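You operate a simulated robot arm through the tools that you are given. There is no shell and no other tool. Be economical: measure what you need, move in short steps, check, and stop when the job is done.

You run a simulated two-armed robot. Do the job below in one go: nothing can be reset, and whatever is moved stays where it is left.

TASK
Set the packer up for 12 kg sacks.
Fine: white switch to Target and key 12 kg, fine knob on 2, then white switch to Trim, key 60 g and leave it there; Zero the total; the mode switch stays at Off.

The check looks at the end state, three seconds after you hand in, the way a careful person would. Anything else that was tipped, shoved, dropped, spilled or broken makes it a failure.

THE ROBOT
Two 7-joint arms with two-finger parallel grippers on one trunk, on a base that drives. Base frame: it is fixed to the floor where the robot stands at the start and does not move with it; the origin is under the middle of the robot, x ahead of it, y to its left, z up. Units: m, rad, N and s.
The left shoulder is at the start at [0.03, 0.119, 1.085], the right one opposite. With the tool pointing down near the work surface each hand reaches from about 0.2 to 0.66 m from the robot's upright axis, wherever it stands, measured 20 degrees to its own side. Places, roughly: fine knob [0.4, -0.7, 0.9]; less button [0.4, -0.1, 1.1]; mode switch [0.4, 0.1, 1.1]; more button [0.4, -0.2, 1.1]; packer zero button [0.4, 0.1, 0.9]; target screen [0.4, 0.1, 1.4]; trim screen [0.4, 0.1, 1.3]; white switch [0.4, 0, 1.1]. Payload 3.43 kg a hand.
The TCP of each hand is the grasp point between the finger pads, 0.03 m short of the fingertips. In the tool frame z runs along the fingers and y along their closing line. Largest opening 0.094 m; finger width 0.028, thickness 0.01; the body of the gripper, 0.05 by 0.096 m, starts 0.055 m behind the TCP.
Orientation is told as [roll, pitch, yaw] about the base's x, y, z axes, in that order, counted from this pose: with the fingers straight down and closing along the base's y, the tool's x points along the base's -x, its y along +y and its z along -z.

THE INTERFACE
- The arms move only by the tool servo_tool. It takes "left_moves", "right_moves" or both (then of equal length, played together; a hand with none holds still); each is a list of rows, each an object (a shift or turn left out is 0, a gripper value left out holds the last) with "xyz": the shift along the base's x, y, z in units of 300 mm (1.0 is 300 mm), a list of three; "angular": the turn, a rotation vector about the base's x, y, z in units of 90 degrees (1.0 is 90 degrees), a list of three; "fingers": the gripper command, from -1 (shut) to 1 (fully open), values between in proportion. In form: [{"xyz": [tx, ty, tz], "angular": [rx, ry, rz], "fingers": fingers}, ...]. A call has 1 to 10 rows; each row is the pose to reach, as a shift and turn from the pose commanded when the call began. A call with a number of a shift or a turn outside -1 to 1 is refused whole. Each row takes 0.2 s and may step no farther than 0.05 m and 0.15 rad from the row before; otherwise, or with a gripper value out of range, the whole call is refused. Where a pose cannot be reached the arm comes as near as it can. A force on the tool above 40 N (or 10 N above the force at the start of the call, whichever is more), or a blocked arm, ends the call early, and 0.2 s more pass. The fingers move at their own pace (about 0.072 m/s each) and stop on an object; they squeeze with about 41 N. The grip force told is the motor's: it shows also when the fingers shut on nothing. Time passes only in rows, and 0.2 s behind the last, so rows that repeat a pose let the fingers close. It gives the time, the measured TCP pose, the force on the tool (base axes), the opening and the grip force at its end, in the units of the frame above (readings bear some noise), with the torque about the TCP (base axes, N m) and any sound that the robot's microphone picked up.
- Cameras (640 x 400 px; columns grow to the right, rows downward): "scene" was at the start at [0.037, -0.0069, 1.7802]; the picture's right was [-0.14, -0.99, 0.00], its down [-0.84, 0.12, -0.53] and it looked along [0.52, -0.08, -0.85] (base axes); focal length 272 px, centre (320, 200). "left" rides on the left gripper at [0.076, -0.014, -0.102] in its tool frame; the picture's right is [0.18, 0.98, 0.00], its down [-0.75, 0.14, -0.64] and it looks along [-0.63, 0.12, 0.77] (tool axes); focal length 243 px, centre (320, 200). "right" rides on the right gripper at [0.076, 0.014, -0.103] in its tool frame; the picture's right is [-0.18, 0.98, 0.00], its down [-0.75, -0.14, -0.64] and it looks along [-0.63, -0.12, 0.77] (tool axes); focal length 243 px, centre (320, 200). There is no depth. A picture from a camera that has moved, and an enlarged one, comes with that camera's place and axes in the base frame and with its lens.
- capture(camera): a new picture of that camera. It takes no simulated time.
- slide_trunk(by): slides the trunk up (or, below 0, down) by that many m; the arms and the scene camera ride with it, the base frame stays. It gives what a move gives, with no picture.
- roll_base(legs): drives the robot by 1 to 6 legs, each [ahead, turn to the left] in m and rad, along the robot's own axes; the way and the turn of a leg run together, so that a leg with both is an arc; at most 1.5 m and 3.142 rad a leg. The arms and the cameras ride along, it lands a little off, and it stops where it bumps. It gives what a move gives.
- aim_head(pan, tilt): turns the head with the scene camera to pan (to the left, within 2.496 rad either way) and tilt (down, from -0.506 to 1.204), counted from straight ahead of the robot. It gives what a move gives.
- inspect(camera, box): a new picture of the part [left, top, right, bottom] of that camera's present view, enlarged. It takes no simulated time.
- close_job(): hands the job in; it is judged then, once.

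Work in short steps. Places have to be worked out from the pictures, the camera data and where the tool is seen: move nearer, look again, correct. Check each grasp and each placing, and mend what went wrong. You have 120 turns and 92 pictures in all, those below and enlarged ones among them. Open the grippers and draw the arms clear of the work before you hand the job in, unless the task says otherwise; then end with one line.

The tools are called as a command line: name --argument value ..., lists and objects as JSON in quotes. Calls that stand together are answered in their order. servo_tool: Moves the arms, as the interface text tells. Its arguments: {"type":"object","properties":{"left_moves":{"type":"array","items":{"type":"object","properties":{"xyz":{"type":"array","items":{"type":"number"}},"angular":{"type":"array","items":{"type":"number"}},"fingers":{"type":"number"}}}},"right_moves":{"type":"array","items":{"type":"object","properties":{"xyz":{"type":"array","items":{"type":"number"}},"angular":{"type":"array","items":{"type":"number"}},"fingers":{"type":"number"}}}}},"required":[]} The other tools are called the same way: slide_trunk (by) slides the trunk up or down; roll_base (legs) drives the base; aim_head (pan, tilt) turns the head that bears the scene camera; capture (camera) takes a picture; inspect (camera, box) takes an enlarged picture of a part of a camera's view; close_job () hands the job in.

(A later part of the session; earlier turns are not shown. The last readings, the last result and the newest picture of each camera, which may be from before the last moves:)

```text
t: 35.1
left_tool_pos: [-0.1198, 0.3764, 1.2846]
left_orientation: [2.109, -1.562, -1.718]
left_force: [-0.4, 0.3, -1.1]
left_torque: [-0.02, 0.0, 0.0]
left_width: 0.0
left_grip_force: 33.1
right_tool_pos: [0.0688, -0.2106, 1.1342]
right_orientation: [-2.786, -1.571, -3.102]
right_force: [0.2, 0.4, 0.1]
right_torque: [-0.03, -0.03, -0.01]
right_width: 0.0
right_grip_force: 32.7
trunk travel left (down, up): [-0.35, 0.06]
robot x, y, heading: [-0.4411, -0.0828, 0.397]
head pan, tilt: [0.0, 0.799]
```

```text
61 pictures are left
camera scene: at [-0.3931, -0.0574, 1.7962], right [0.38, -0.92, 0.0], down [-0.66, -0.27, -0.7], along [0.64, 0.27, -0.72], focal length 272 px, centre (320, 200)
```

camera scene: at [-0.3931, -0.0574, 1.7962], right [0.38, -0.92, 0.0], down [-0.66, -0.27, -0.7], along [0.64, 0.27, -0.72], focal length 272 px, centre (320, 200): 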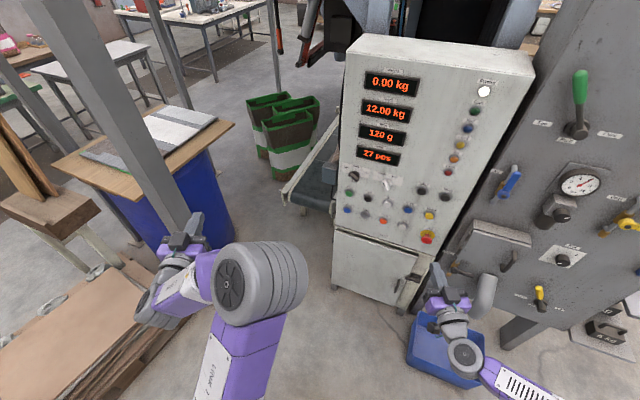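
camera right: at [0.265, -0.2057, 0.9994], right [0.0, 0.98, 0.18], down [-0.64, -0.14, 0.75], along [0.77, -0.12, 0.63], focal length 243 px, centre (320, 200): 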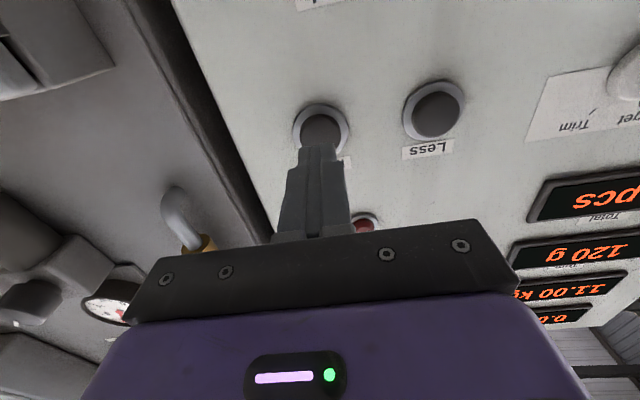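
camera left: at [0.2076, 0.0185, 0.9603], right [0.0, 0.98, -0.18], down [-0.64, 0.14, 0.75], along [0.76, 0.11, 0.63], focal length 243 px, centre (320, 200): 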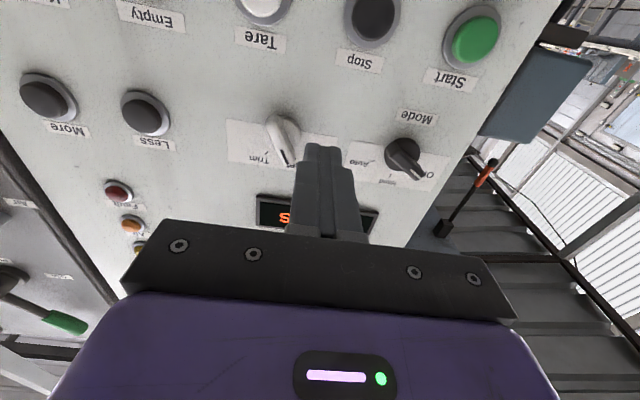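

The base bumped something behind at the end of the leg. Ease forward 4 cm and look back on both sides.

roll_base --legs '[[0.04, 0]]'

aim_head --pan -2.49 --tilt 0.9

capture --camera "scene"

aim_head --pan 2.49 --tilt 0.9

capture --camera "scene"

```text
t: 36.0
left_tool_pos: [-0.0815, 0.3915, 1.2843]
left_orientation: [2.043, -1.566, -1.653]
left_force: [0.9, 1.1, 0.2]
left_torque: [0.03, -0.04, -0.02]
left_width: 0.0
left_grip_force: 32.9
right_tool_pos: [0.1042, -0.195, 1.1341]
right_orientation: [-1.683, -1.57, 2.081]
right_force: [-0.2, 0.4, 0.6]
right_torque: [0.03, -0.05, -0.01]
right_width: 0.0
right_grip_force: 32.8
trunk travel left (down, up): [-0.35, 0.06]
robot x, y, heading: [-0.4042, -0.0649, 0.391]
head pan, tilt: [0.0, 0.799]
```

```text
t: 38.3
left_tool_pos: [-0.0834, 0.3929, 1.285]
left_orientation: [2.139, -1.564, -1.748]
left_force: [0.1, -0.5, -0.2]
left_torque: [0.0, -0.03, 0.02]
left_width: 0.0001
left_grip_force: 33.3
right_tool_pos: [0.1044, -0.1956, 1.1344]
right_orientation: [-2.825, -1.571, -3.064]
right_force: [0.2, -0.5, -0.3]
right_torque: [-0.01, -0.01, 0.01]
right_width: 0.0
right_grip_force: 32.9
trunk travel left (down, up): [-0.35, 0.06]
robot x, y, heading: [-0.4034, -0.0614, 0.389]
head pan, tilt: [-2.491, 0.901]
```

```text
60 pictures are left
camera scene: at [-0.4698, -0.1385, 1.7883], right [-0.86, 0.5, 0.0], down [0.39, 0.68, -0.62], along [-0.31, -0.54, -0.78], focal length 272 px, centre (320, 200)
```

scene: 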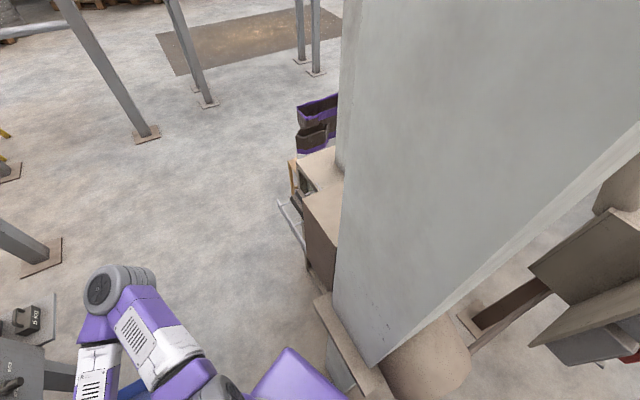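

```text
t: 42.2
left_tool_pos: [-0.0823, 0.3932, 1.2846]
left_orientation: [2.136, -1.565, -1.748]
left_force: [-0.4, -0.7, 0.1]
left_torque: [0.01, 0.0, 0.0]
left_width: 0.0
left_grip_force: 32.5
right_tool_pos: [0.1039, -0.195, 1.1342]
right_orientation: [-2.783, -1.571, -3.105]
right_force: [0.4, -0.9, 0.1]
right_torque: [0.03, 0.01, 0.05]
right_width: 0.0
right_grip_force: 33.0
trunk travel left (down, up): [-0.35, 0.06]
robot x, y, heading: [-0.407, -0.0634, 0.391]
head pan, tilt: [2.491, 0.901]
```

```text
59 pictures are left
camera scene: at [-0.5048, -0.0539, 1.7883], right [0.26, 0.97, 0.0], down [0.76, -0.2, -0.62], along [-0.6, 0.16, -0.78], focal length 272 px, centre (320, 200)
```

scene: 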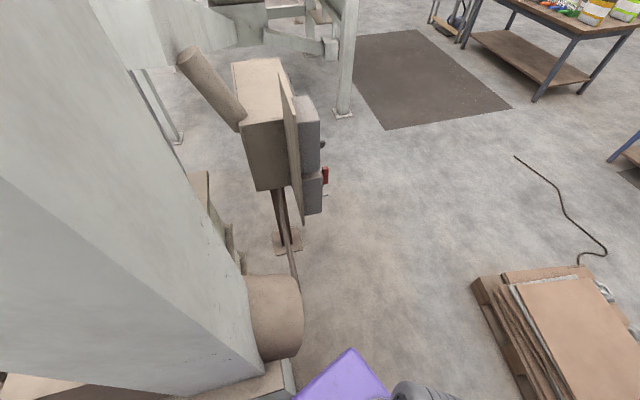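

Only the fixed column plinth was touched; nothing tipped. Now arc forward and turning right, then straighten, keeping the left hand clear of the panel.

roll_base --legs '[[0.08, -0.75], [0.16, 0], [0.0, 0.35]]'

aim_head --pan -0.5 --tilt 0.8

capture --camera "scene"

```text
t: 46.6
left_tool_pos: [0.2886, 0.1935, 1.2837]
left_orientation: [2.15, -1.566, -2.133]
left_force: [0.1, 0.5, -0.3]
left_torque: [0.01, 0.01, 0.01]
left_width: 0.0
left_grip_force: 33.1
right_tool_pos: [0.2476, -0.4216, 1.1344]
right_orientation: [-2.297, -1.57, 2.318]
right_force: [0.1, 0.4, 0.3]
right_torque: [0.01, 0.0, -0.02]
right_width: 0.0
right_grip_force: 32.9
trunk travel left (down, up): [-0.35, 0.06]
robot x, y, heading: [-0.1782, -0.1115, 0.012]
head pan, tilt: [2.491, 0.901]
```

```text
t: 49.2
left_tool_pos: [0.2887, 0.1922, 1.2838]
left_orientation: [2.161, -1.563, -2.148]
left_force: [-0.5, -0.1, -0.1]
left_torque: [-0.05, -0.01, 0.05]
left_width: 0.0003
left_grip_force: 32.9
right_tool_pos: [0.2478, -0.4224, 1.134]
right_orientation: [-2.599, -1.568, 2.618]
right_force: [0.3, -0.1, -0.3]
right_torque: [0.0, 0.03, -0.01]
right_width: 0.0
right_grip_force: 33.4
trunk travel left (down, up): [-0.35, 0.06]
robot x, y, heading: [-0.179, -0.1126, 0.019]
head pan, tilt: [-0.499, 0.799]
```

```text
58 pictures are left
camera scene: at [-0.1362, -0.1496, 1.7962], right [-0.46, -0.89, 0.0], down [-0.63, 0.33, -0.7], along [0.62, -0.32, -0.72], focal length 272 px, centre (320, 200)
```

scene: 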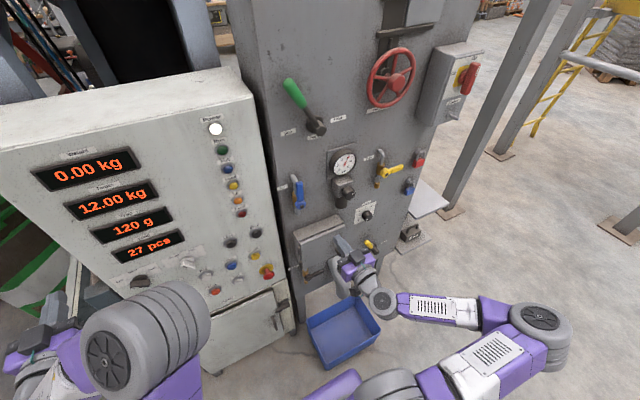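

Good position. Enlarge the fine knob.

inspect --camera "scene" --box '[326, 190, 406, 240]'

```text
8.00 times, centred on (366, 215) of scene
camera zoom: at [-0.1362, -0.1496, 1.7962], right [-0.46, -0.89, 0.0], down [-0.63, 0.33, -0.7], along [0.62, -0.32, -0.72], focal length 2172 px, centre (-48, 80)
```

zoom: 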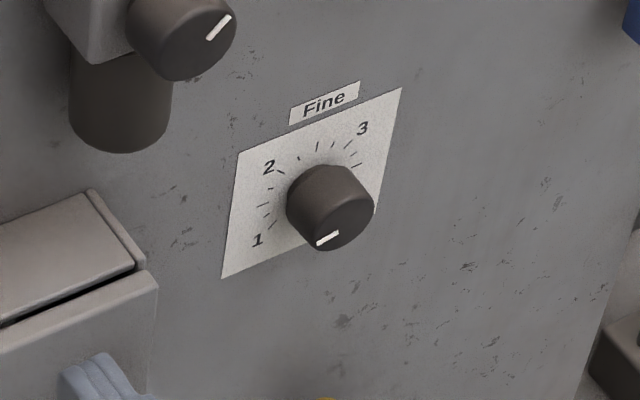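

Fine knob base ≈[0.472, -0.694, 0.896]; dial 1 at -135°, 2 at -45° (upper-left), 3 at +45°. I'll lower the trunk 0.15 m, then bring the right hand (opened) in front for a close look.

slide_trunk --by -0.15

servo_tool --right_moves '[{"xyz": [0.0, -0.15, -0.04], "fingers": 0.7}, {"xyz": [0.0, -0.3, -0.08]}, {"xyz": [0.0, -0.45, -0.12]}, {"xyz": [0.0, -0.6, -0.16]}, {"xyz": [0.02, -0.75, -0.2]}, {"xyz": [0.05, -0.85, -0.25]}, {"xyz": [0.1, -0.905, -0.29]}, {"xyz": [0.2, -0.905, -0.29]}, {"xyz": [0.24, -0.905, -0.29]}, {"xyz": [0.24, -0.905, -0.29]}]'

capture --camera "right"

capture --camera "scene"

```text
t: 51.0
left_tool_pos: [0.2885, 0.193, 1.1348]
left_orientation: [2.192, -1.563, -2.177]
left_force: [0.0, 0.0, -0.8]
left_torque: [0.03, -0.01, -0.03]
left_width: 0.0
left_grip_force: 33.4
right_tool_pos: [0.2468, -0.4225, 0.9849]
right_orientation: [-2.617, -1.569, 2.636]
right_force: [0.5, -0.3, 0.4]
right_torque: [-0.03, 0.01, 0.01]
right_width: 0.0002
right_grip_force: 32.9
trunk travel left (down, up): [-0.2, 0.21]
robot x, y, heading: [-0.1796, -0.1148, 0.014]
head pan, tilt: [-0.499, 0.799]
```

```text
t: 53.1
left_tool_pos: [0.2888, 0.1938, 1.1338]
left_orientation: [2.167, -1.562, -2.152]
left_force: [-0.8, -0.2, -0.1]
left_torque: [0.0, 0.02, -0.03]
left_width: 0.0
left_grip_force: 33.1
right_tool_pos: [0.3179, -0.6934, 0.8962]
right_orientation: [3.12, -1.572, -3.097]
right_force: [-0.1, -0.5, -0.5]
right_torque: [0.01, -0.01, -0.01]
right_width: 0.08
right_grip_force: 0.1
trunk travel left (down, up): [-0.2, 0.21]
robot x, y, heading: [-0.1763, -0.1139, 0.016]
head pan, tilt: [-0.499, 0.799]
```

```text
56 pictures are left
camera right: at [0.2169, -0.6804, 0.82], right [-0.02, 0.98, 0.18], down [-0.64, -0.15, 0.75], along [0.77, -0.1, 0.63], focal length 243 px, centre (320, 200)
```

right: 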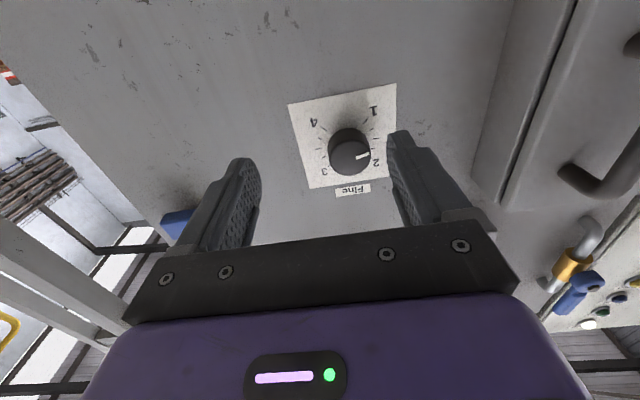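

```text
55 pictures are left
camera scene: at [-0.1362, -0.1496, 1.6462], right [-0.47, -0.89, 0.0], down [-0.63, 0.33, -0.7], along [0.62, -0.32, -0.72], focal length 272 px, centre (320, 200)
```

scene: 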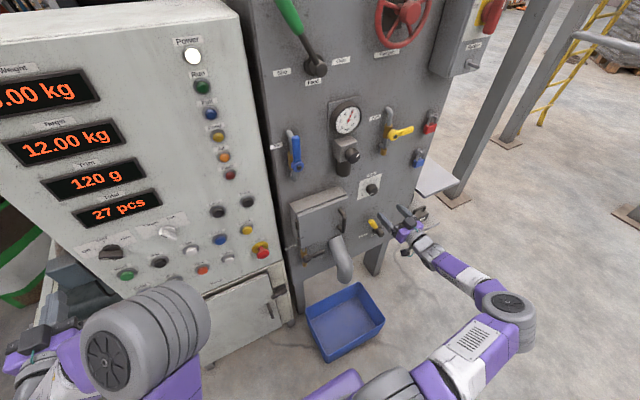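

inspect --camera "right" --box '[280, 75, 408, 155]'

inspect --camera "right" --box '[285, 120, 405, 195]'

```text
5.00 times, centred on (344, 115) of right
camera zoom: at [0.2169, -0.6804, 0.82], right [-0.02, 0.98, 0.18], down [-0.64, -0.15, 0.75], along [0.77, -0.1, 0.63], focal length 1213 px, centre (200, 625)
```

zoom: 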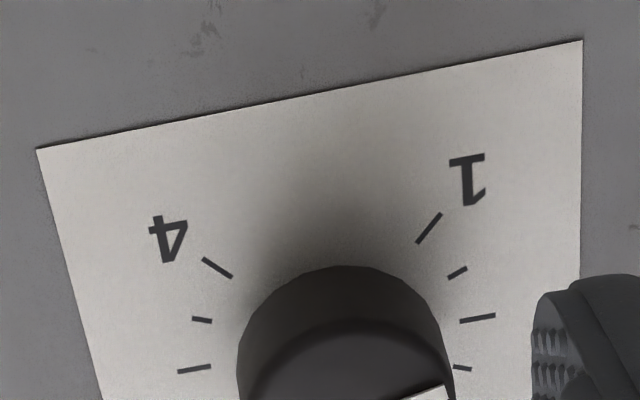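

```text
5.33 times, centred on (345, 158) of right
camera zoom: at [0.2169, -0.6804, 0.82], right [-0.02, 0.98, 0.18], down [-0.64, -0.15, 0.75], along [0.77, -0.1, 0.63], focal length 1294 px, centre (187, 427)
```

zoom: 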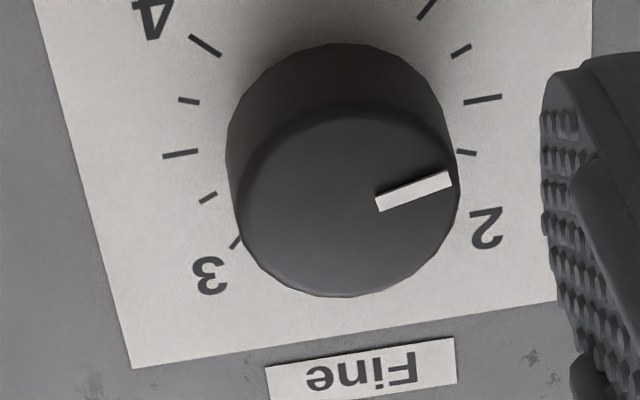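

The mark points at about 1.5 (≈-95°); it needs ~+45–50° about x to reach 2. Combining views, the knob axis is at y≈-0.668, z≈0.942, face x≈0.42. I'll realign with a moderate approach and recheck.

servo_tool --right_moves '[{"xyz": [0.0, 0.04, 0.08]}, {"xyz": [0.0, 0.085, 0.153]}, {"xyz": [0.08, 0.085, 0.153]}, {"xyz": [0.13, 0.085, 0.153]}, {"xyz": [0.13, 0.085, 0.153]}]'

capture --camera "right"

inspect --camera "scene" --box '[322, 160, 450, 240]'

```text
t: 54.4
left_tool_pos: [0.2888, 0.194, 1.134]
left_orientation: [2.154, -1.565, -2.138]
left_force: [-0.6, 0.2, 0.6]
left_torque: [-0.01, -0.03, 0.01]
left_width: 0.0
left_grip_force: 32.4
right_tool_pos: [0.3595, -0.6662, 0.9419]
right_orientation: [-2.163, -1.57, 2.185]
right_force: [0.3, -0.6, -0.5]
right_torque: [0.0, 0.05, -0.04]
right_width: 0.0798
right_grip_force: 0.0
trunk travel left (down, up): [-0.2, 0.21]
robot x, y, heading: [-0.1816, -0.1148, 0.016]
head pan, tilt: [-0.499, 0.799]
```

```text
52 pictures are left
camera right: at [0.2562, -0.654, 0.8666], right [-0.02, 0.98, 0.18], down [-0.64, -0.15, 0.75], along [0.77, -0.1, 0.63], focal length 243 px, centre (320, 200)
```

right: 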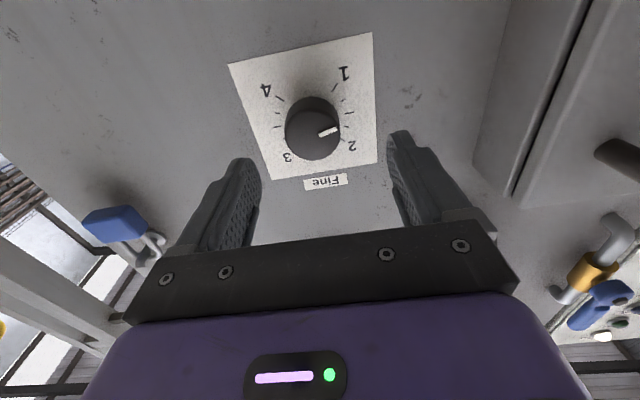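

```text
5.00 times, centred on (386, 200) of scene
camera zoom: at [-0.1363, -0.1497, 1.6462], right [-0.47, -0.89, 0.0], down [-0.63, 0.33, -0.7], along [0.62, -0.32, -0.72], focal length 1357 px, centre (-10, 200)
```

zoom: 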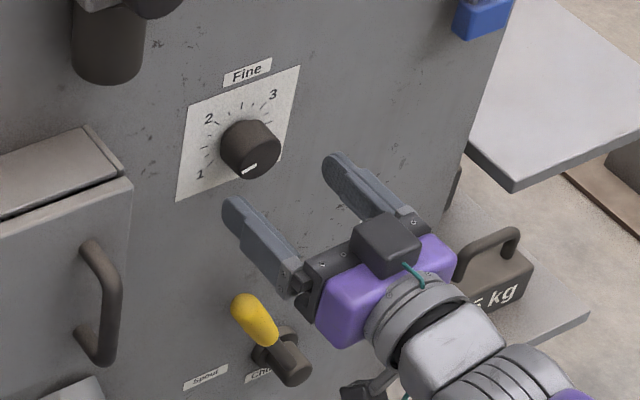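

Aligned within 3 mm. Move in to TCP x≈0.408 and close.

servo_tool --right_moves '[{"xyz": [0.08, -0.008, 0]}, {"xyz": [0.13, -0.008, 0]}, {"xyz": [0.16, -0.008, 0]}, {"xyz": [0.16, -0.008, 0], "fingers": -1}, {"xyz": [0.16, -0.008, 0]}, {"xyz": [0.16, -0.008, 0]}]'

capture --camera "right"

```text
t: 55.8
left_tool_pos: [0.2886, 0.193, 1.1339]
left_orientation: [2.112, -1.565, -2.097]
left_force: [-0.5, -0.4, 0.1]
left_torque: [0.02, -0.02, 0.0]
left_width: 0.0002
left_grip_force: 32.8
right_tool_pos: [0.4061, -0.6716, 0.9445]
right_orientation: [-2.588, -1.571, 2.608]
right_force: [2.2, -4.2, 0.5]
right_torque: [-0.06, 0.1, -0.26]
right_width: 0.0411
right_grip_force: 45.0
trunk travel left (down, up): [-0.2, 0.21]
robot x, y, heading: [-0.1731, -0.1123, 0.014]
head pan, tilt: [-0.499, 0.799]
```

```text
50 pictures are left
camera right: at [0.3038, -0.6583, 0.8683], right [-0.02, 0.98, 0.18], down [-0.64, -0.15, 0.75], along [0.77, -0.1, 0.63], focal length 243 px, centre (320, 200)
```

right: 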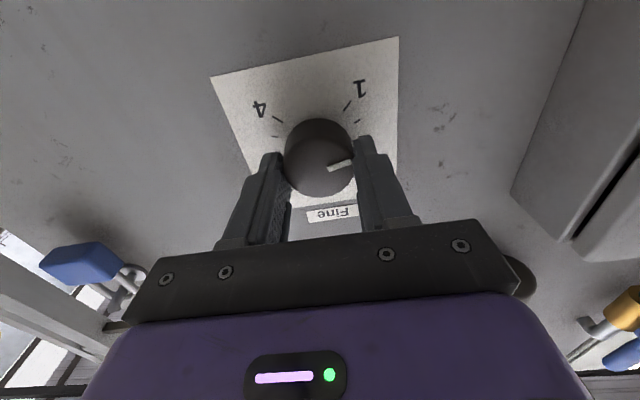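

Gripped (41 mm). Rotate +48° about x.

servo_tool --right_moves '[{"angular": [0.08, 0, 0]}, {"angular": [0.16, 0, 0]}, {"angular": [0.24, 0, 0]}, {"angular": [0.32, 0, 0]}, {"angular": [0.4, 0, 0]}, {"angular": [0.48, 0, 0]}, {"angular": [0.53, 0, 0]}, {"angular": [0.53, 0, 0]}]'

capture --camera "right"

inspect --camera "scene" --box '[338, 155, 418, 205]'

```text
t: 57.5
left_tool_pos: [0.2892, 0.1908, 1.1337]
left_orientation: [1.928, -1.564, -1.915]
left_force: [0.0, -0.1, -0.6]
left_torque: [-0.01, 0.0, 0.0]
left_width: 0.0
left_grip_force: 33.8
right_tool_pos: [0.4061, -0.6736, 0.9426]
right_orientation: [1.592, -0.737, -1.576]
right_force: [11.1, -22.0, 4.2]
right_torque: [-0.03, 0.26, -0.28]
right_width: 0.0411
right_grip_force: 45.3
trunk travel left (down, up): [-0.2, 0.21]
robot x, y, heading: [-0.1771, -0.1132, 0.017]
head pan, tilt: [-0.499, 0.799]
```

```text
49 pictures are left
camera right: at [0.3039, -0.6085, 0.9004], right [-0.02, 0.52, 0.85], down [-0.64, -0.66, 0.39], along [0.77, -0.54, 0.35], focal length 243 px, centre (320, 200)
```

right: 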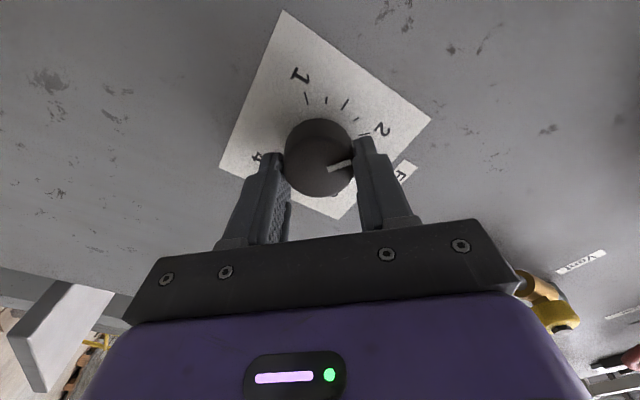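

```text
8.00 times, centred on (378, 180) of scene
camera zoom: at [-0.135, -0.1527, 1.6461], right [-0.47, -0.89, 0.0], down [-0.64, 0.33, -0.7], along [0.62, -0.32, -0.72], focal length 2172 px, centre (-144, 360)
```

zoom: 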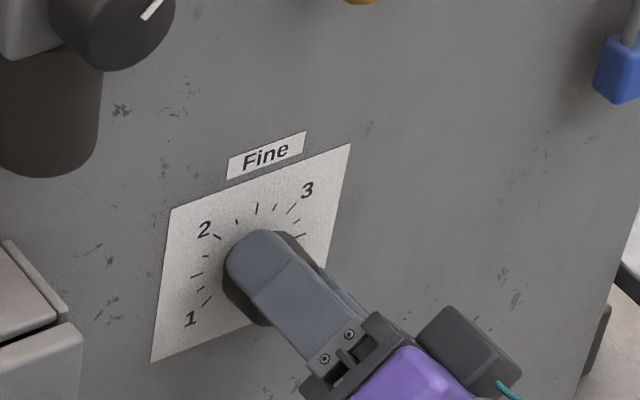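

Release, back out and view the mark against the dial.

servo_tool --right_moves '[{"fingers": 0.7}, {"fingers": 0.7}, {"xyz": [-0.1, 0, 0]}, {"xyz": [-0.2, 0, 0]}, {"xyz": [-0.2, 0, 0]}]'

inspect --camera "right" --box '[240, 60, 432, 180]'

inspect --camera "scene" --box '[338, 155, 418, 205]'

```text
t: 58.8
left_tool_pos: [0.289, 0.192, 1.1339]
left_orientation: [2.13, -1.562, -2.115]
left_force: [-0.9, -0.8, -0.2]
left_torque: [-0.03, -0.02, -0.01]
left_width: 0.0
left_grip_force: 32.5
right_tool_pos: [0.3448, -0.6703, 0.9454]
right_orientation: [1.592, -0.739, -1.573]
right_force: [-0.1, -0.4, -0.4]
right_torque: [0.0, 0.0, -0.03]
right_width: 0.08
right_grip_force: 0.1
trunk travel left (down, up): [-0.2, 0.21]
robot x, y, heading: [-0.1742, -0.1145, 0.019]
head pan, tilt: [-0.499, 0.799]
```

```text
3.33 times, centred on (336, 120) of right
camera zoom: at [0.2424, -0.6053, 0.9026], right [-0.02, 0.53, 0.85], down [-0.64, -0.66, 0.39], along [0.77, -0.54, 0.35], focal length 809 px, centre (267, 467)
```

zoom: 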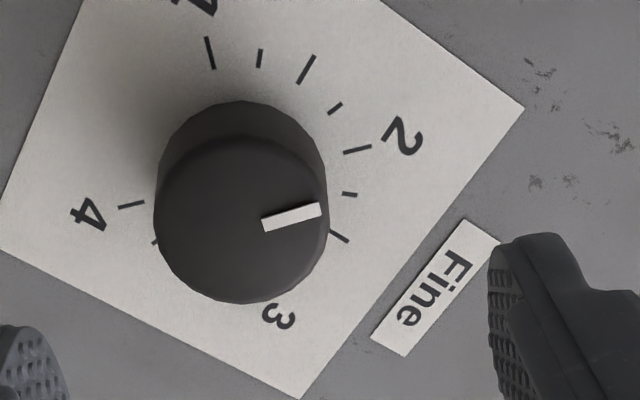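

```text
8.00 times, centred on (378, 180) of scene
camera zoom: at [-0.1359, -0.1497, 1.6462], right [-0.47, -0.89, 0.0], down [-0.63, 0.33, -0.7], along [0.62, -0.32, -0.72], focal length 2172 px, centre (-144, 360)
```

zoom: 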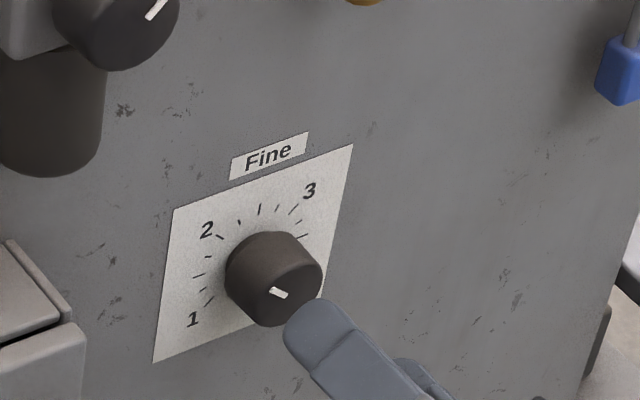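

The mark is parallel to the "2" tick in both views. One finer enlargement to confirm.

inspect --camera "right" --box '[300, 85, 380, 135]'

```text
8.00 times, centred on (340, 110) of right
camera zoom: at [0.2424, -0.6053, 0.9026], right [-0.02, 0.53, 0.85], down [-0.64, -0.66, 0.39], along [0.77, -0.54, 0.35], focal length 1941 px, centre (160, 920)
```

zoom: 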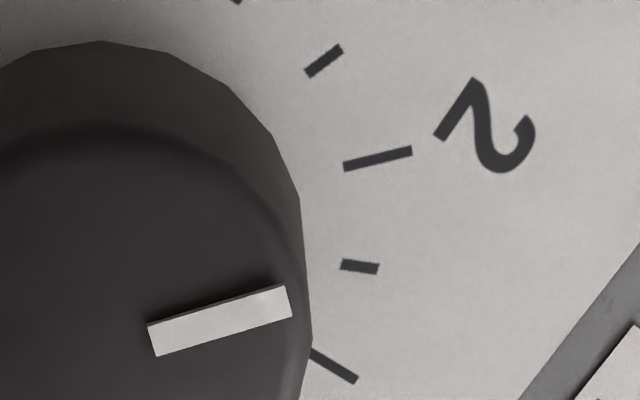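

Careful calc puts the mark ~4° short of 2 (≈1.96). I'll regrip and add 4°.

servo_tool --right_moves '[{"xyz": [0.1, -0.004, -0.004]}, {"xyz": [0.2, -0.004, -0.004]}, {"xyz": [0.2, -0.004, -0.004], "fingers": -1}, {"xyz": [0.2, -0.004, -0.004]}, {"xyz": [0.2, -0.004, -0.004]}, {"xyz": [0.2, -0.004, -0.004], "angular": [0.045, 0, 0]}, {"xyz": [0.2, -0.004, -0.004], "angular": [0.045, 0, 0]}]'

servo_tool --right_moves '[{"fingers": 0.7}, {"fingers": 0.7}, {"xyz": [-0.1, 0, 0]}, {"xyz": [-0.2, 0, 0]}, {"xyz": [-0.2, 0, 0]}]'

inspect --camera "right" --box '[290, 80, 386, 140]'

```text
t: 60.4
left_tool_pos: [0.2884, 0.1915, 1.1344]
left_orientation: [2.134, -1.563, -2.117]
left_force: [0.5, -0.1, -0.4]
left_torque: [0.0, -0.01, -0.01]
left_width: 0.0
left_grip_force: 32.9
right_tool_pos: [0.4051, -0.6733, 0.9424]
right_orientation: [1.588, -0.666, -1.572]
right_force: [-1.9, -3.2, -2.2]
right_torque: [-0.03, 0.01, 0.02]
right_width: 0.041
right_grip_force: 44.8
trunk travel left (down, up): [-0.2, 0.21]
robot x, y, heading: [-0.1739, -0.1154, 0.016]
head pan, tilt: [-0.499, 0.799]
```

```text
t: 61.5
left_tool_pos: [0.2889, 0.1932, 1.1335]
left_orientation: [2.143, -1.565, -2.128]
left_force: [-0.2, 0.6, -0.3]
left_torque: [0.02, 0.01, 0.02]
left_width: 0.0
left_grip_force: 32.9
right_tool_pos: [0.3464, -0.6707, 0.9429]
right_orientation: [1.591, -0.67, -1.574]
right_force: [-0.1, 0.8, -0.3]
right_torque: [-0.01, 0.01, -0.04]
right_width: 0.0799
right_grip_force: 0.1
trunk travel left (down, up): [-0.2, 0.21]
robot x, y, heading: [-0.1787, -0.1145, 0.018]
head pan, tilt: [-0.499, 0.799]
```

```text
6.67 times, centred on (338, 110) of right
camera zoom: at [0.2452, -0.6044, 0.9056], right [-0.02, 0.46, 0.89], down [-0.64, -0.69, 0.35], along [0.77, -0.56, 0.31], focal length 1618 px, centre (200, 800)
```

zoom: 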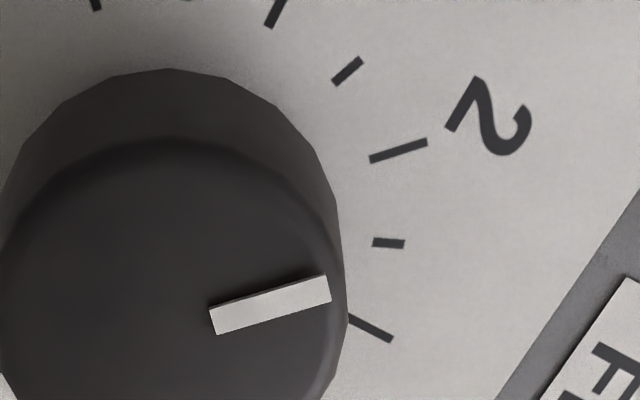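

Mark is now at 45.5° — on 2. Retract the right hand, unroll it, and park it around [0.25, -0.42, 1.0]; box at y>-0.55 protrudes to x≈0.4, so back out first.

servo_tool --right_moves '[{"xyz": [-0.12, 0, 0], "angular": [-0.06, 0, 0], "fingers": -1}, {"xyz": [-0.25, 0, 0], "angular": [-0.13, 0, 0]}, {"xyz": [-0.33, 0.1, 0.04], "angular": [-0.2, 0, 0]}, {"xyz": [-0.33, 0.24, 0.08], "angular": [-0.27, 0, 0]}, {"xyz": [-0.33, 0.38, 0.12], "angular": [-0.34, 0, 0]}, {"xyz": [-0.33, 0.52, 0.16], "angular": [-0.41, 0, 0]}, {"xyz": [-0.33, 0.66, 0.2], "angular": [-0.48, 0, 0]}, {"xyz": [-0.33, 0.78, 0.25], "angular": [-0.55, 0, 0]}, {"xyz": [-0.33, 0.85, 0.3], "angular": [-0.575, 0, 0]}, {"xyz": [-0.33, 0.85, 0.3], "angular": [-0.575, 0, 0]}]'

aim_head --pan 0.1 --tilt 0.8

capture --camera "scene"

```text
t: 63.8
left_tool_pos: [0.289, 0.1926, 1.1342]
left_orientation: [2.188, -1.563, -2.173]
left_force: [0.1, 0.9, 0.0]
left_torque: [-0.01, 0.01, 0.0]
left_width: 0.0
left_grip_force: 33.1
right_tool_pos: [0.2575, -0.4245, 1.0318]
right_orientation: [-2.207, -1.569, 2.225]
right_force: [-0.1, -0.9, -0.2]
right_torque: [0.02, -0.03, 0.0]
right_width: 0.0
right_grip_force: 33.3
right hand out of reach, approached as far as the arm can: row 9, 10
trunk travel left (down, up): [-0.2, 0.21]
robot x, y, heading: [-0.1745, -0.1127, 0.016]
head pan, tilt: [-0.499, 0.799]
```

```text
t: 64.8
left_tool_pos: [0.2871, 0.1927, 1.1333]
left_orientation: [2.163, -1.565, -2.149]
left_force: [-0.2, 0.6, -0.1]
left_torque: [-0.01, -0.04, 0.0]
left_width: 0.0
left_grip_force: 33.7
right_tool_pos: [0.2562, -0.4238, 1.0303]
right_orientation: [-2.758, -1.569, 2.778]
right_force: [-0.7, 0.2, 0.1]
right_torque: [-0.07, 0.03, -0.03]
right_width: 0.0
right_grip_force: 33.1
trunk travel left (down, up): [-0.2, 0.21]
robot x, y, heading: [-0.1766, -0.1169, 0.016]
head pan, tilt: [0.099, 0.799]
```

```text
43 pictures are left
camera scene: at [-0.1275, -0.1029, 1.6462], right [0.11, -0.99, 0.0], down [-0.71, -0.08, -0.7], along [0.69, 0.08, -0.72], focal length 272 px, centre (320, 200)
```

scene: 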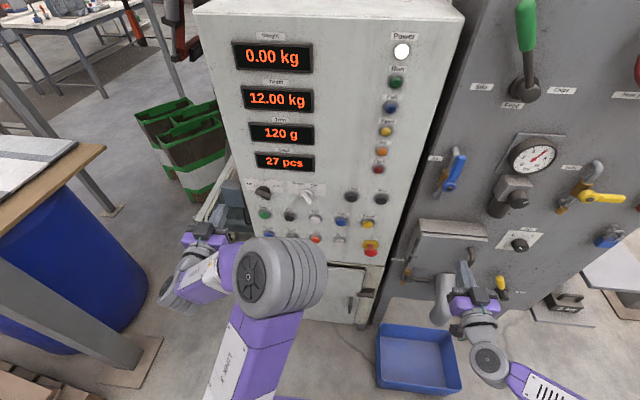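

Now the left hand to the white switch: TCP ≈[0.33, 0.004, 1.071], rolled -30°, opened.

servo_tool --left_moves '[{"xyz": [0.02, -0.1, -0.03], "angular": [-0.06, 0, 0], "fingers": 0.2}, {"xyz": [0.04, -0.21, -0.06], "angular": [-0.12, 0, 0]}, {"xyz": [0.06, -0.32, -0.1], "angular": [-0.18, 0, 0]}, {"xyz": [0.09, -0.43, -0.14], "angular": [-0.24, 0, 0]}, {"xyz": [0.12, -0.54, -0.18], "angular": [-0.3, 0, 0]}, {"xyz": [0.14, -0.627, -0.21], "angular": [-0.32, 0, 0]}, {"xyz": [0.14, -0.627, -0.21], "angular": [-0.32, 0, 0]}]'

capture --camera "left"

capture --camera "scene"

```text
t: 66.3
left_tool_pos: [0.3291, 0.0045, 1.069]
left_orientation: [-1.562, -1.072, 1.578]
left_force: [0.6, 0.6, 1.3]
left_torque: [0.0, 0.04, 0.0]
left_width: 0.0564
left_grip_force: 0.1
right_tool_pos: [0.2567, -0.4238, 1.0302]
right_orientation: [-2.568, -1.569, 2.587]
right_force: [-0.6, -0.2, 0.4]
right_torque: [-0.02, -0.06, -0.01]
right_width: 0.0
right_grip_force: 32.9
trunk travel left (down, up): [-0.2, 0.21]
robot x, y, heading: [-0.1757, -0.1139, 0.019]
head pan, tilt: [0.099, 0.799]
```

```text
42 pictures are left
camera left: at [0.2265, -0.0462, 1.0102], right [-0.01, 0.78, -0.63], down [-0.65, 0.47, 0.6], along [0.76, 0.42, 0.49], focal length 243 px, centre (320, 200)
```

left: 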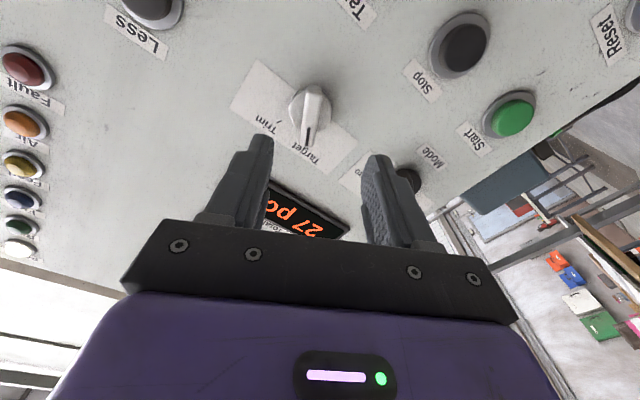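

```text
41 pictures are left
camera scene: at [-0.1276, -0.1024, 1.6462], right [0.11, -0.99, 0.0], down [-0.71, -0.08, -0.7], along [0.69, 0.08, -0.72], focal length 272 px, centre (320, 200)
```

scene: 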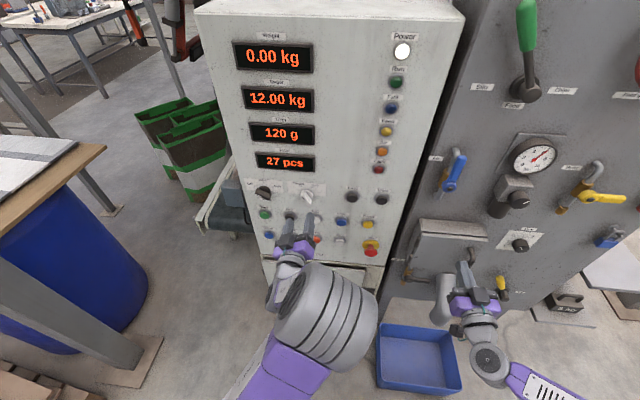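

Knob seen at y≈-0.003; shift slightly, move in, close.

servo_tool --left_moves '[{"xyz": [0.1, -0.02, 0]}, {"xyz": [0.18, -0.02, 0]}, {"xyz": [0.255, -0.02, 0]}, {"xyz": [0.255, -0.02, 0], "fingers": -1}, {"xyz": [0.255, -0.02, 0]}, {"xyz": [0.255, -0.02, 0]}]'

```text
t: 67.8
left_tool_pos: [0.4064, -0.003, 1.0718]
left_orientation: [-1.567, -1.073, 1.581]
left_force: [0.4, -2.2, 3.8]
left_torque: [0.02, -0.3, -0.97]
left_width: 0.0128
left_grip_force: 44.9
right_tool_pos: [0.2567, -0.4247, 1.0294]
right_orientation: [-3.076, -1.569, 3.094]
right_force: [0.6, -0.3, 0.1]
right_torque: [0.03, 0.01, 0.01]
right_width: 0.0
right_grip_force: 33.0
trunk travel left (down, up): [-0.2, 0.21]
robot x, y, heading: [-0.1785, -0.1114, 0.014]
head pan, tilt: [0.099, 0.799]
```

Gripped. Turn +59° to Trim, release and back out.

servo_tool --left_moves '[{"angular": [0.084, 0, 0]}, {"angular": [0.168, 0, 0]}, {"angular": [0.25, 0, 0]}, {"angular": [0.334, 0, 0]}, {"angular": [0.418, 0, 0]}, {"angular": [0.5, 0, 0]}, {"angular": [0.584, 0, 0]}, {"angular": [0.65, 0, 0]}, {"angular": [0.65, 0, 0]}]'

servo_tool --left_moves '[{"fingers": 0.2}, {"fingers": 0.2}, {"xyz": [-0.1, 0, 0]}, {"xyz": [-0.25, 0, 0]}, {"xyz": [-0.33, 0.05, 0], "angular": [-0.08, 0, 0], "fingers": -1}, {"xyz": [-0.36, 0.1, 0], "angular": [-0.16, 0, 0]}, {"xyz": [-0.36, 0.15, 0], "angular": [-0.24, 0, 0]}, {"xyz": [-0.36, 0.2, 0], "angular": [-0.32, 0, 0]}]'

inspect --camera "scene" --box '[230, 170, 390, 270]'

```text
t: 69.8
left_tool_pos: [0.4058, 0.0012, 1.0705]
left_orientation: [1.587, -1.045, -1.571]
left_force: [-6.0, 8.7, -6.3]
left_torque: [-0.07, 0.3, -0.67]
left_width: 0.013
left_grip_force: 45.2
right_tool_pos: [0.257, -0.4228, 1.0322]
right_orientation: [-2.195, -1.57, 2.215]
right_force: [0.5, 0.5, 0.4]
right_torque: [-0.02, -0.03, 0.04]
right_width: 0.0
right_grip_force: 32.9
trunk travel left (down, up): [-0.2, 0.21]
robot x, y, heading: [-0.1778, -0.1096, 0.012]
head pan, tilt: [0.099, 0.799]
```

```text
t: 71.5
left_tool_pos: [0.3021, 0.0566, 1.0689]
left_orientation: [1.759, -1.551, -1.745]
left_force: [-0.5, 0.4, 0.9]
left_torque: [0.05, 0.04, -0.02]
left_width: 0.0001
left_grip_force: 33.3
left hand out of reach, approached as far as the arm can: row 6, 7, 8
right_tool_pos: [0.2568, -0.4234, 1.0314]
right_orientation: [-2.362, -1.567, 2.381]
right_force: [0.5, 0.2, -0.7]
right_torque: [0.0, 0.0, 0.0]
right_width: 0.0
right_grip_force: 32.9
trunk travel left (down, up): [-0.2, 0.21]
robot x, y, heading: [-0.1804, -0.112, 0.015]
head pan, tilt: [0.099, 0.799]
```

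```text
4.00 times, centred on (310, 220) of scene
camera zoom: at [-0.1274, -0.1023, 1.6462], right [0.11, -0.99, 0.0], down [-0.71, -0.08, -0.7], along [0.69, 0.08, -0.72], focal length 1086 px, centre (360, 120)
```

zoom: 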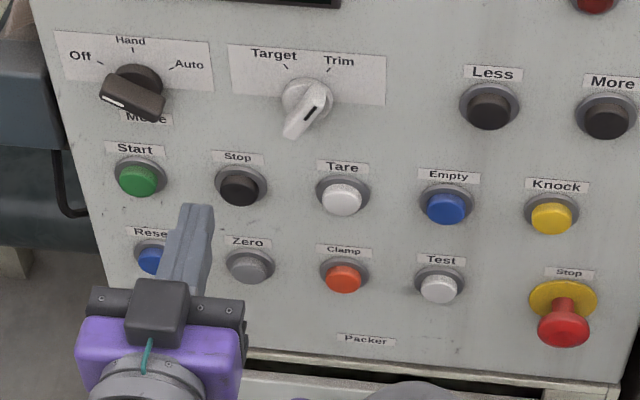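

White switch at Trim, mode at Off. Move left hand down in front of Zero ([0.45, 0.065, ~0.846]).

servo_tool --left_moves '[{"xyz": [0.1, 0.01, -0.05]}, {"xyz": [0.13, 0.03, -0.2]}, {"xyz": [0.13, 0.03, -0.35]}, {"xyz": [0.13, 0.03, -0.5]}, {"xyz": [0.13, 0.03, -0.65]}, {"xyz": [0.13, 0.03, -0.74]}, {"xyz": [0.13, 0.03, -0.74]}]'

capture --camera "left"

capture --camera "scene"

```text
t: 73.2
left_tool_pos: [0.3301, 0.0183, 0.9287]
left_orientation: [1.72, -1.549, -1.702]
left_force: [0.9, 0.0, 0.7]
left_torque: [-0.02, 0.01, 0.01]
left_width: 0.0
left_grip_force: 33.2
left hand out of reach, approached as far as the arm can: row 3, 4, 5, 6, 7
right_tool_pos: [0.2576, -0.4247, 1.0326]
right_orientation: [-2.597, -1.57, 2.617]
right_force: [0.1, -0.1, 0.0]
right_torque: [0.0, -0.01, 0.02]
right_width: 0.0
right_grip_force: 32.9
trunk travel left (down, up): [-0.2, 0.21]
robot x, y, heading: [-0.1759, -0.1138, 0.015]
head pan, tilt: [0.099, 0.799]
```

```text
39 pictures are left
camera left: at [0.2272, 0.0026, 0.852], right [-0.01, 0.99, -0.16], down [-0.65, 0.12, 0.75], along [0.76, 0.12, 0.64], focal length 243 px, centre (320, 200)
```

left: 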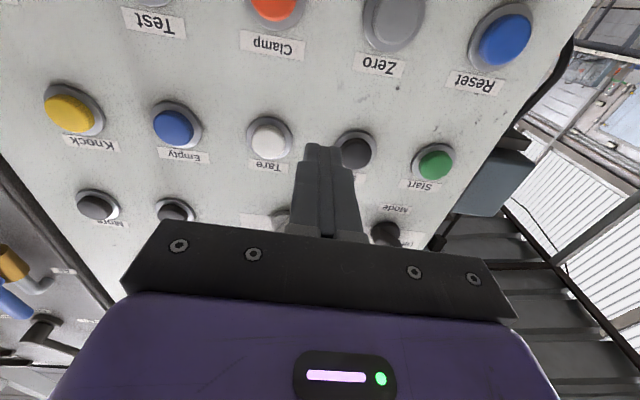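

```text
38 pictures are left
camera scene: at [-0.1275, -0.1027, 1.6462], right [0.11, -0.99, 0.0], down [-0.71, -0.08, -0.7], along [0.69, 0.08, -0.72], focal length 272 px, centre (320, 200)
```

scene: 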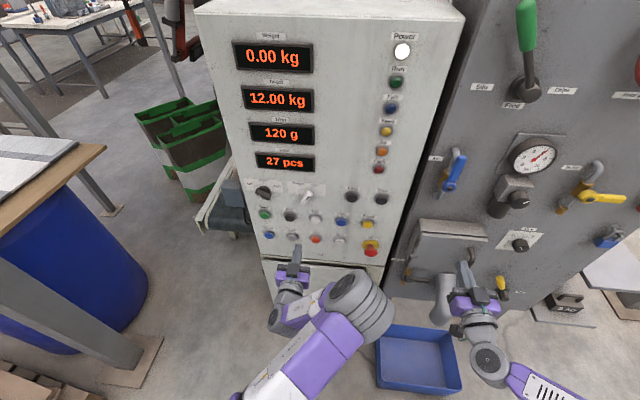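

Left arm limits at z≈0.93 here; slide the trunk down 0.1 m so it comes to z≈0.83, then realign.

slide_trunk --by -0.1

servo_tool --left_moves '[{"xyz": [0.0, 0.05, 0.02]}, {"xyz": [0.0, 0.1, 0.04]}, {"xyz": [0.02, 0.155, 0.06]}, {"xyz": [0.03, 0.155, 0.06]}]'

capture --camera "left"

```text
t: 74.5
left_tool_pos: [0.3289, 0.0172, 0.8301]
left_orientation: [1.716, -1.549, -1.701]
left_force: [0.1, -0.7, 0.4]
left_torque: [0.01, -0.01, -0.01]
left_width: 0.0
left_grip_force: 33.3
right_tool_pos: [0.2576, -0.4235, 0.9312]
right_orientation: [-2.713, -1.57, 2.734]
right_force: [0.2, 0.6, -0.3]
right_torque: [0.02, 0.02, -0.01]
right_width: 0.0003
right_grip_force: 32.7
trunk travel left (down, up): [-0.1, 0.31]
robot x, y, heading: [-0.1762, -0.1154, 0.016]
head pan, tilt: [0.099, 0.799]
```

```text
t: 75.5
left_tool_pos: [0.3343, 0.0526, 0.8565]
left_orientation: [1.655, -1.55, -1.642]
left_force: [-0.4, -1.0, 1.5]
left_torque: [-0.01, 0.03, -0.01]
left_width: 0.0
left_grip_force: 33.3
left hand out of reach, approached as far as the arm can: row 1, 2, 3, 4
right_tool_pos: [0.2575, -0.4239, 0.9307]
right_orientation: [-2.702, -1.569, 2.723]
right_force: [1.0, 0.7, -0.2]
right_torque: [0.0, -0.01, 0.01]
right_width: 0.0
right_grip_force: 32.2
trunk travel left (down, up): [-0.1, 0.31]
robot x, y, heading: [-0.178, -0.1112, 0.016]
head pan, tilt: [0.099, 0.799]
```

```text
37 pictures are left
camera left: at [0.2324, 0.0386, 0.7808], right [-0.01, 0.99, -0.16], down [-0.65, 0.12, 0.76], along [0.76, 0.12, 0.63], focal length 243 px, centre (320, 200)
```

left: 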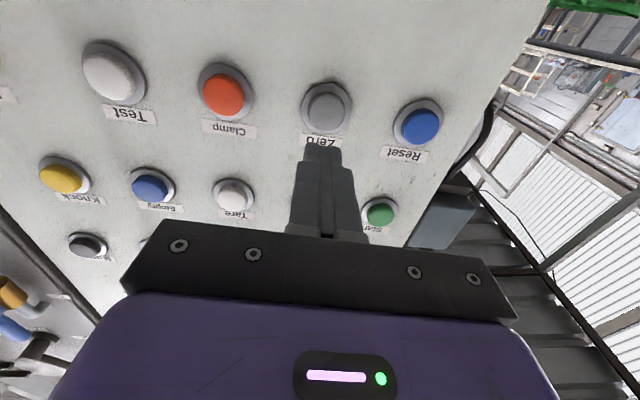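

Zero at ≈[0.437, 0.06, 0.847]; the hand is still at its lower limit, so slide 5 cm more and raise the hand to match.

slide_trunk --by -0.05

servo_tool --left_moves '[{"xyz": [0.02, 0.01, 0.05]}, {"xyz": [0.04, 0.02, 0.1]}, {"xyz": [0.06, 0.026, 0.137]}, {"xyz": [0.07, 0.026, 0.137]}]'

capture --camera "left"

```text
t: 76.4
left_tool_pos: [0.3357, 0.0527, 0.8067]
left_orientation: [1.669, -1.55, -1.653]
left_force: [0.6, -0.4, 0.2]
left_torque: [-0.01, 0.0, -0.01]
left_width: 0.0
left_grip_force: 33.8
right_tool_pos: [0.2569, -0.4239, 0.8812]
right_orientation: [-2.766, -1.568, 2.786]
right_force: [-0.6, -0.6, 0.2]
right_torque: [0.0, 0.01, 0.02]
right_width: 0.0
right_grip_force: 33.0
trunk travel left (down, up): [-0.05, 0.36]
robot x, y, heading: [-0.1739, -0.1145, 0.013]
head pan, tilt: [0.099, 0.799]
```

```text
t: 77.4
left_tool_pos: [0.3571, 0.0613, 0.8492]
left_orientation: [1.647, -1.55, -1.629]
left_force: [-0.3, -0.4, 0.2]
left_torque: [0.01, 0.0, -0.03]
left_width: 0.0
left_grip_force: 33.2
right_tool_pos: [0.257, -0.4239, 0.881]
right_orientation: [-2.663, -1.569, 2.683]
right_force: [0.7, 0.3, 0.1]
right_torque: [0.01, 0.01, 0.02]
right_width: 0.0
right_grip_force: 33.3
trunk travel left (down, up): [-0.05, 0.36]
robot x, y, heading: [-0.1784, -0.1141, 0.021]
head pan, tilt: [0.099, 0.799]
```

```text
36 pictures are left
camera left: at [0.2546, 0.0467, 0.7726], right [-0.02, 0.99, -0.16], down [-0.65, 0.12, 0.76], along [0.76, 0.12, 0.63], focal length 243 px, centre (320, 200)
```

left: 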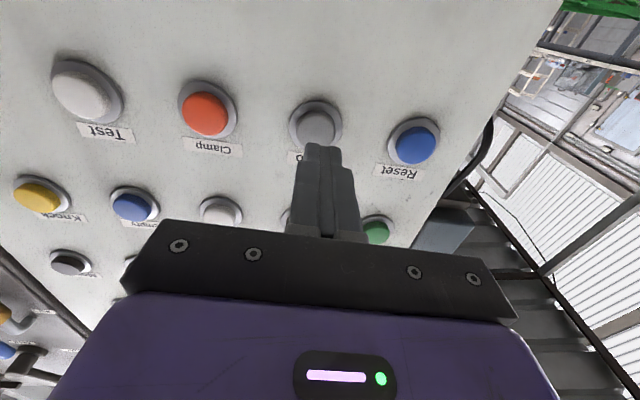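

Aligned. Press Zero: advance to TCP x≈0.403, then slowly to ~0.411, then retract.

servo_tool --left_moves '[{"xyz": [0.1, -0.006, -0.003]}, {"xyz": [0.15, -0.006, -0.003]}, {"xyz": [0.16, -0.006, -0.003]}, {"xyz": [0.168, -0.006, -0.003]}, {"xyz": [0.176, -0.006, -0.003]}]'

inspect --camera "scene" --box '[210, 10, 410, 135]'

```text
t: 78.6
left_tool_pos: [0.4082, 0.0593, 0.8478]
left_orientation: [1.624, -1.55, -1.608]
left_force: [-4.5, -2.0, -0.8]
left_torque: [-0.01, 0.03, -0.06]
left_width: 0.0001
left_grip_force: 32.8
right_tool_pos: [0.2575, -0.4246, 0.8815]
right_orientation: [-2.891, -1.569, 2.91]
right_force: [-0.2, -0.3, 0.4]
right_torque: [0.0, 0.01, 0.0]
right_width: 0.0
right_grip_force: 33.1
trunk travel left (down, up): [-0.05, 0.36]
robot x, y, heading: [-0.1764, -0.1145, 0.018]
head pan, tilt: [0.099, 0.799]
heard: click
```

```text
3.20 times, centred on (310, 72) of scene
camera zoom: at [-0.128, -0.103, 1.4962], right [0.11, -0.99, 0.0], down [-0.71, -0.08, -0.7], along [0.69, 0.08, -0.72], focal length 869 px, centre (352, 608)
```

zoom: 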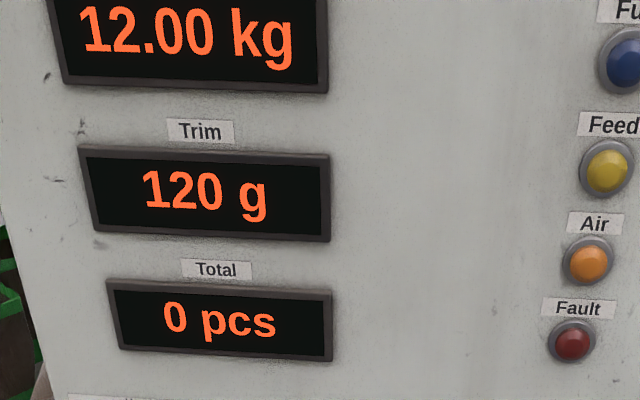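

Total is 0. Retract the left hand, raise the trunk 0.2 m, then move the left hand aside to the left.

servo_tool --left_moves '[{"xyz": [-0.12, 0, 0]}, {"xyz": [-0.24, 0, 0.01]}, {"xyz": [-0.28, 0, 0.02]}]'

slide_trunk --by 0.2

servo_tool --left_moves '[{"xyz": [0, 0.1, 0.1]}, {"xyz": [-0.03, 0.2, 0.2]}, {"xyz": [-0.06, 0.3, 0.28]}, {"xyz": [-0.09, 0.4, 0.34]}, {"xyz": [-0.1, 0.5, 0.4]}, {"xyz": [-0.1, 0.5, 0.4]}]'

capture --camera "scene"

```text
t: 79.4
left_tool_pos: [0.3256, 0.0579, 0.8549]
left_orientation: [1.683, -1.55, -1.667]
left_force: [-0.8, 0.3, -0.8]
left_torque: [0.01, -0.01, -0.01]
left_width: 0.0
left_grip_force: 32.7
right_tool_pos: [0.2567, -0.4235, 0.8804]
right_orientation: [-2.734, -1.568, 2.754]
right_force: [-0.5, 0.6, -0.6]
right_torque: [0.0, 0.03, -0.01]
right_width: 0.0002
right_grip_force: 32.7
trunk travel left (down, up): [-0.05, 0.36]
robot x, y, heading: [-0.178, -0.114, 0.017]
head pan, tilt: [0.099, 0.799]
```

```text
t: 81.6
left_tool_pos: [0.3256, 0.0588, 1.0535]
left_orientation: [1.65, -1.549, -1.635]
left_force: [0.2, -0.2, 0.1]
left_torque: [-0.01, 0.03, 0.0]
left_width: 0.0
left_grip_force: 32.6
right_tool_pos: [0.2567, -0.4249, 1.0805]
right_orientation: [-2.746, -1.57, 2.764]
right_force: [0.9, 0.2, 0.0]
right_torque: [-0.03, -0.02, 0.01]
right_width: 0.0
right_grip_force: 33.5
trunk travel left (down, up): [-0.25, 0.16]
robot x, y, heading: [-0.1744, -0.1131, 0.012]
head pan, tilt: [0.099, 0.799]
```

```text
t: 83.0
left_tool_pos: [0.2931, 0.1968, 1.1824]
left_orientation: [1.608, -1.549, -1.595]
left_force: [0.3, -0.2, -0.2]
left_torque: [0.01, -0.03, 0.06]
left_width: 0.0
left_grip_force: 32.8
left hand out of reach, approached as far as the arm can: row 4, 5, 6
right_tool_pos: [0.2568, -0.4242, 1.0817]
right_orientation: [-2.569, -1.568, 2.59]
right_force: [-0.3, 0.6, -0.1]
right_torque: [-0.03, -0.03, -0.03]
right_width: 0.0
right_grip_force: 33.8
trunk travel left (down, up): [-0.25, 0.16]
robot x, y, heading: [-0.1771, -0.1115, 0.017]
head pan, tilt: [0.099, 0.799]
```

```text
34 pictures are left
camera scene: at [-0.128, -0.1023, 1.6962], right [0.11, -0.99, 0.0], down [-0.71, -0.08, -0.7], along [0.69, 0.08, -0.72], focal length 272 px, centre (320, 200)
```

scene: 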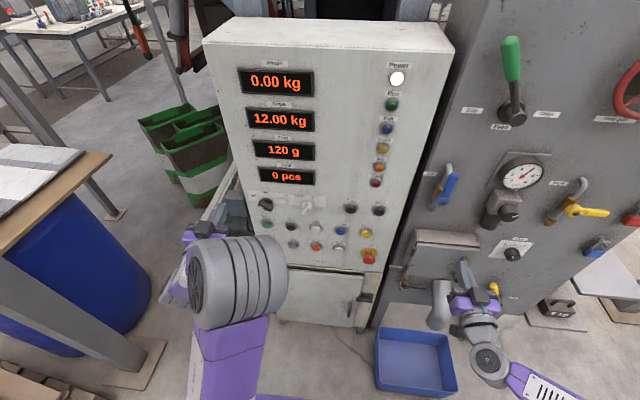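

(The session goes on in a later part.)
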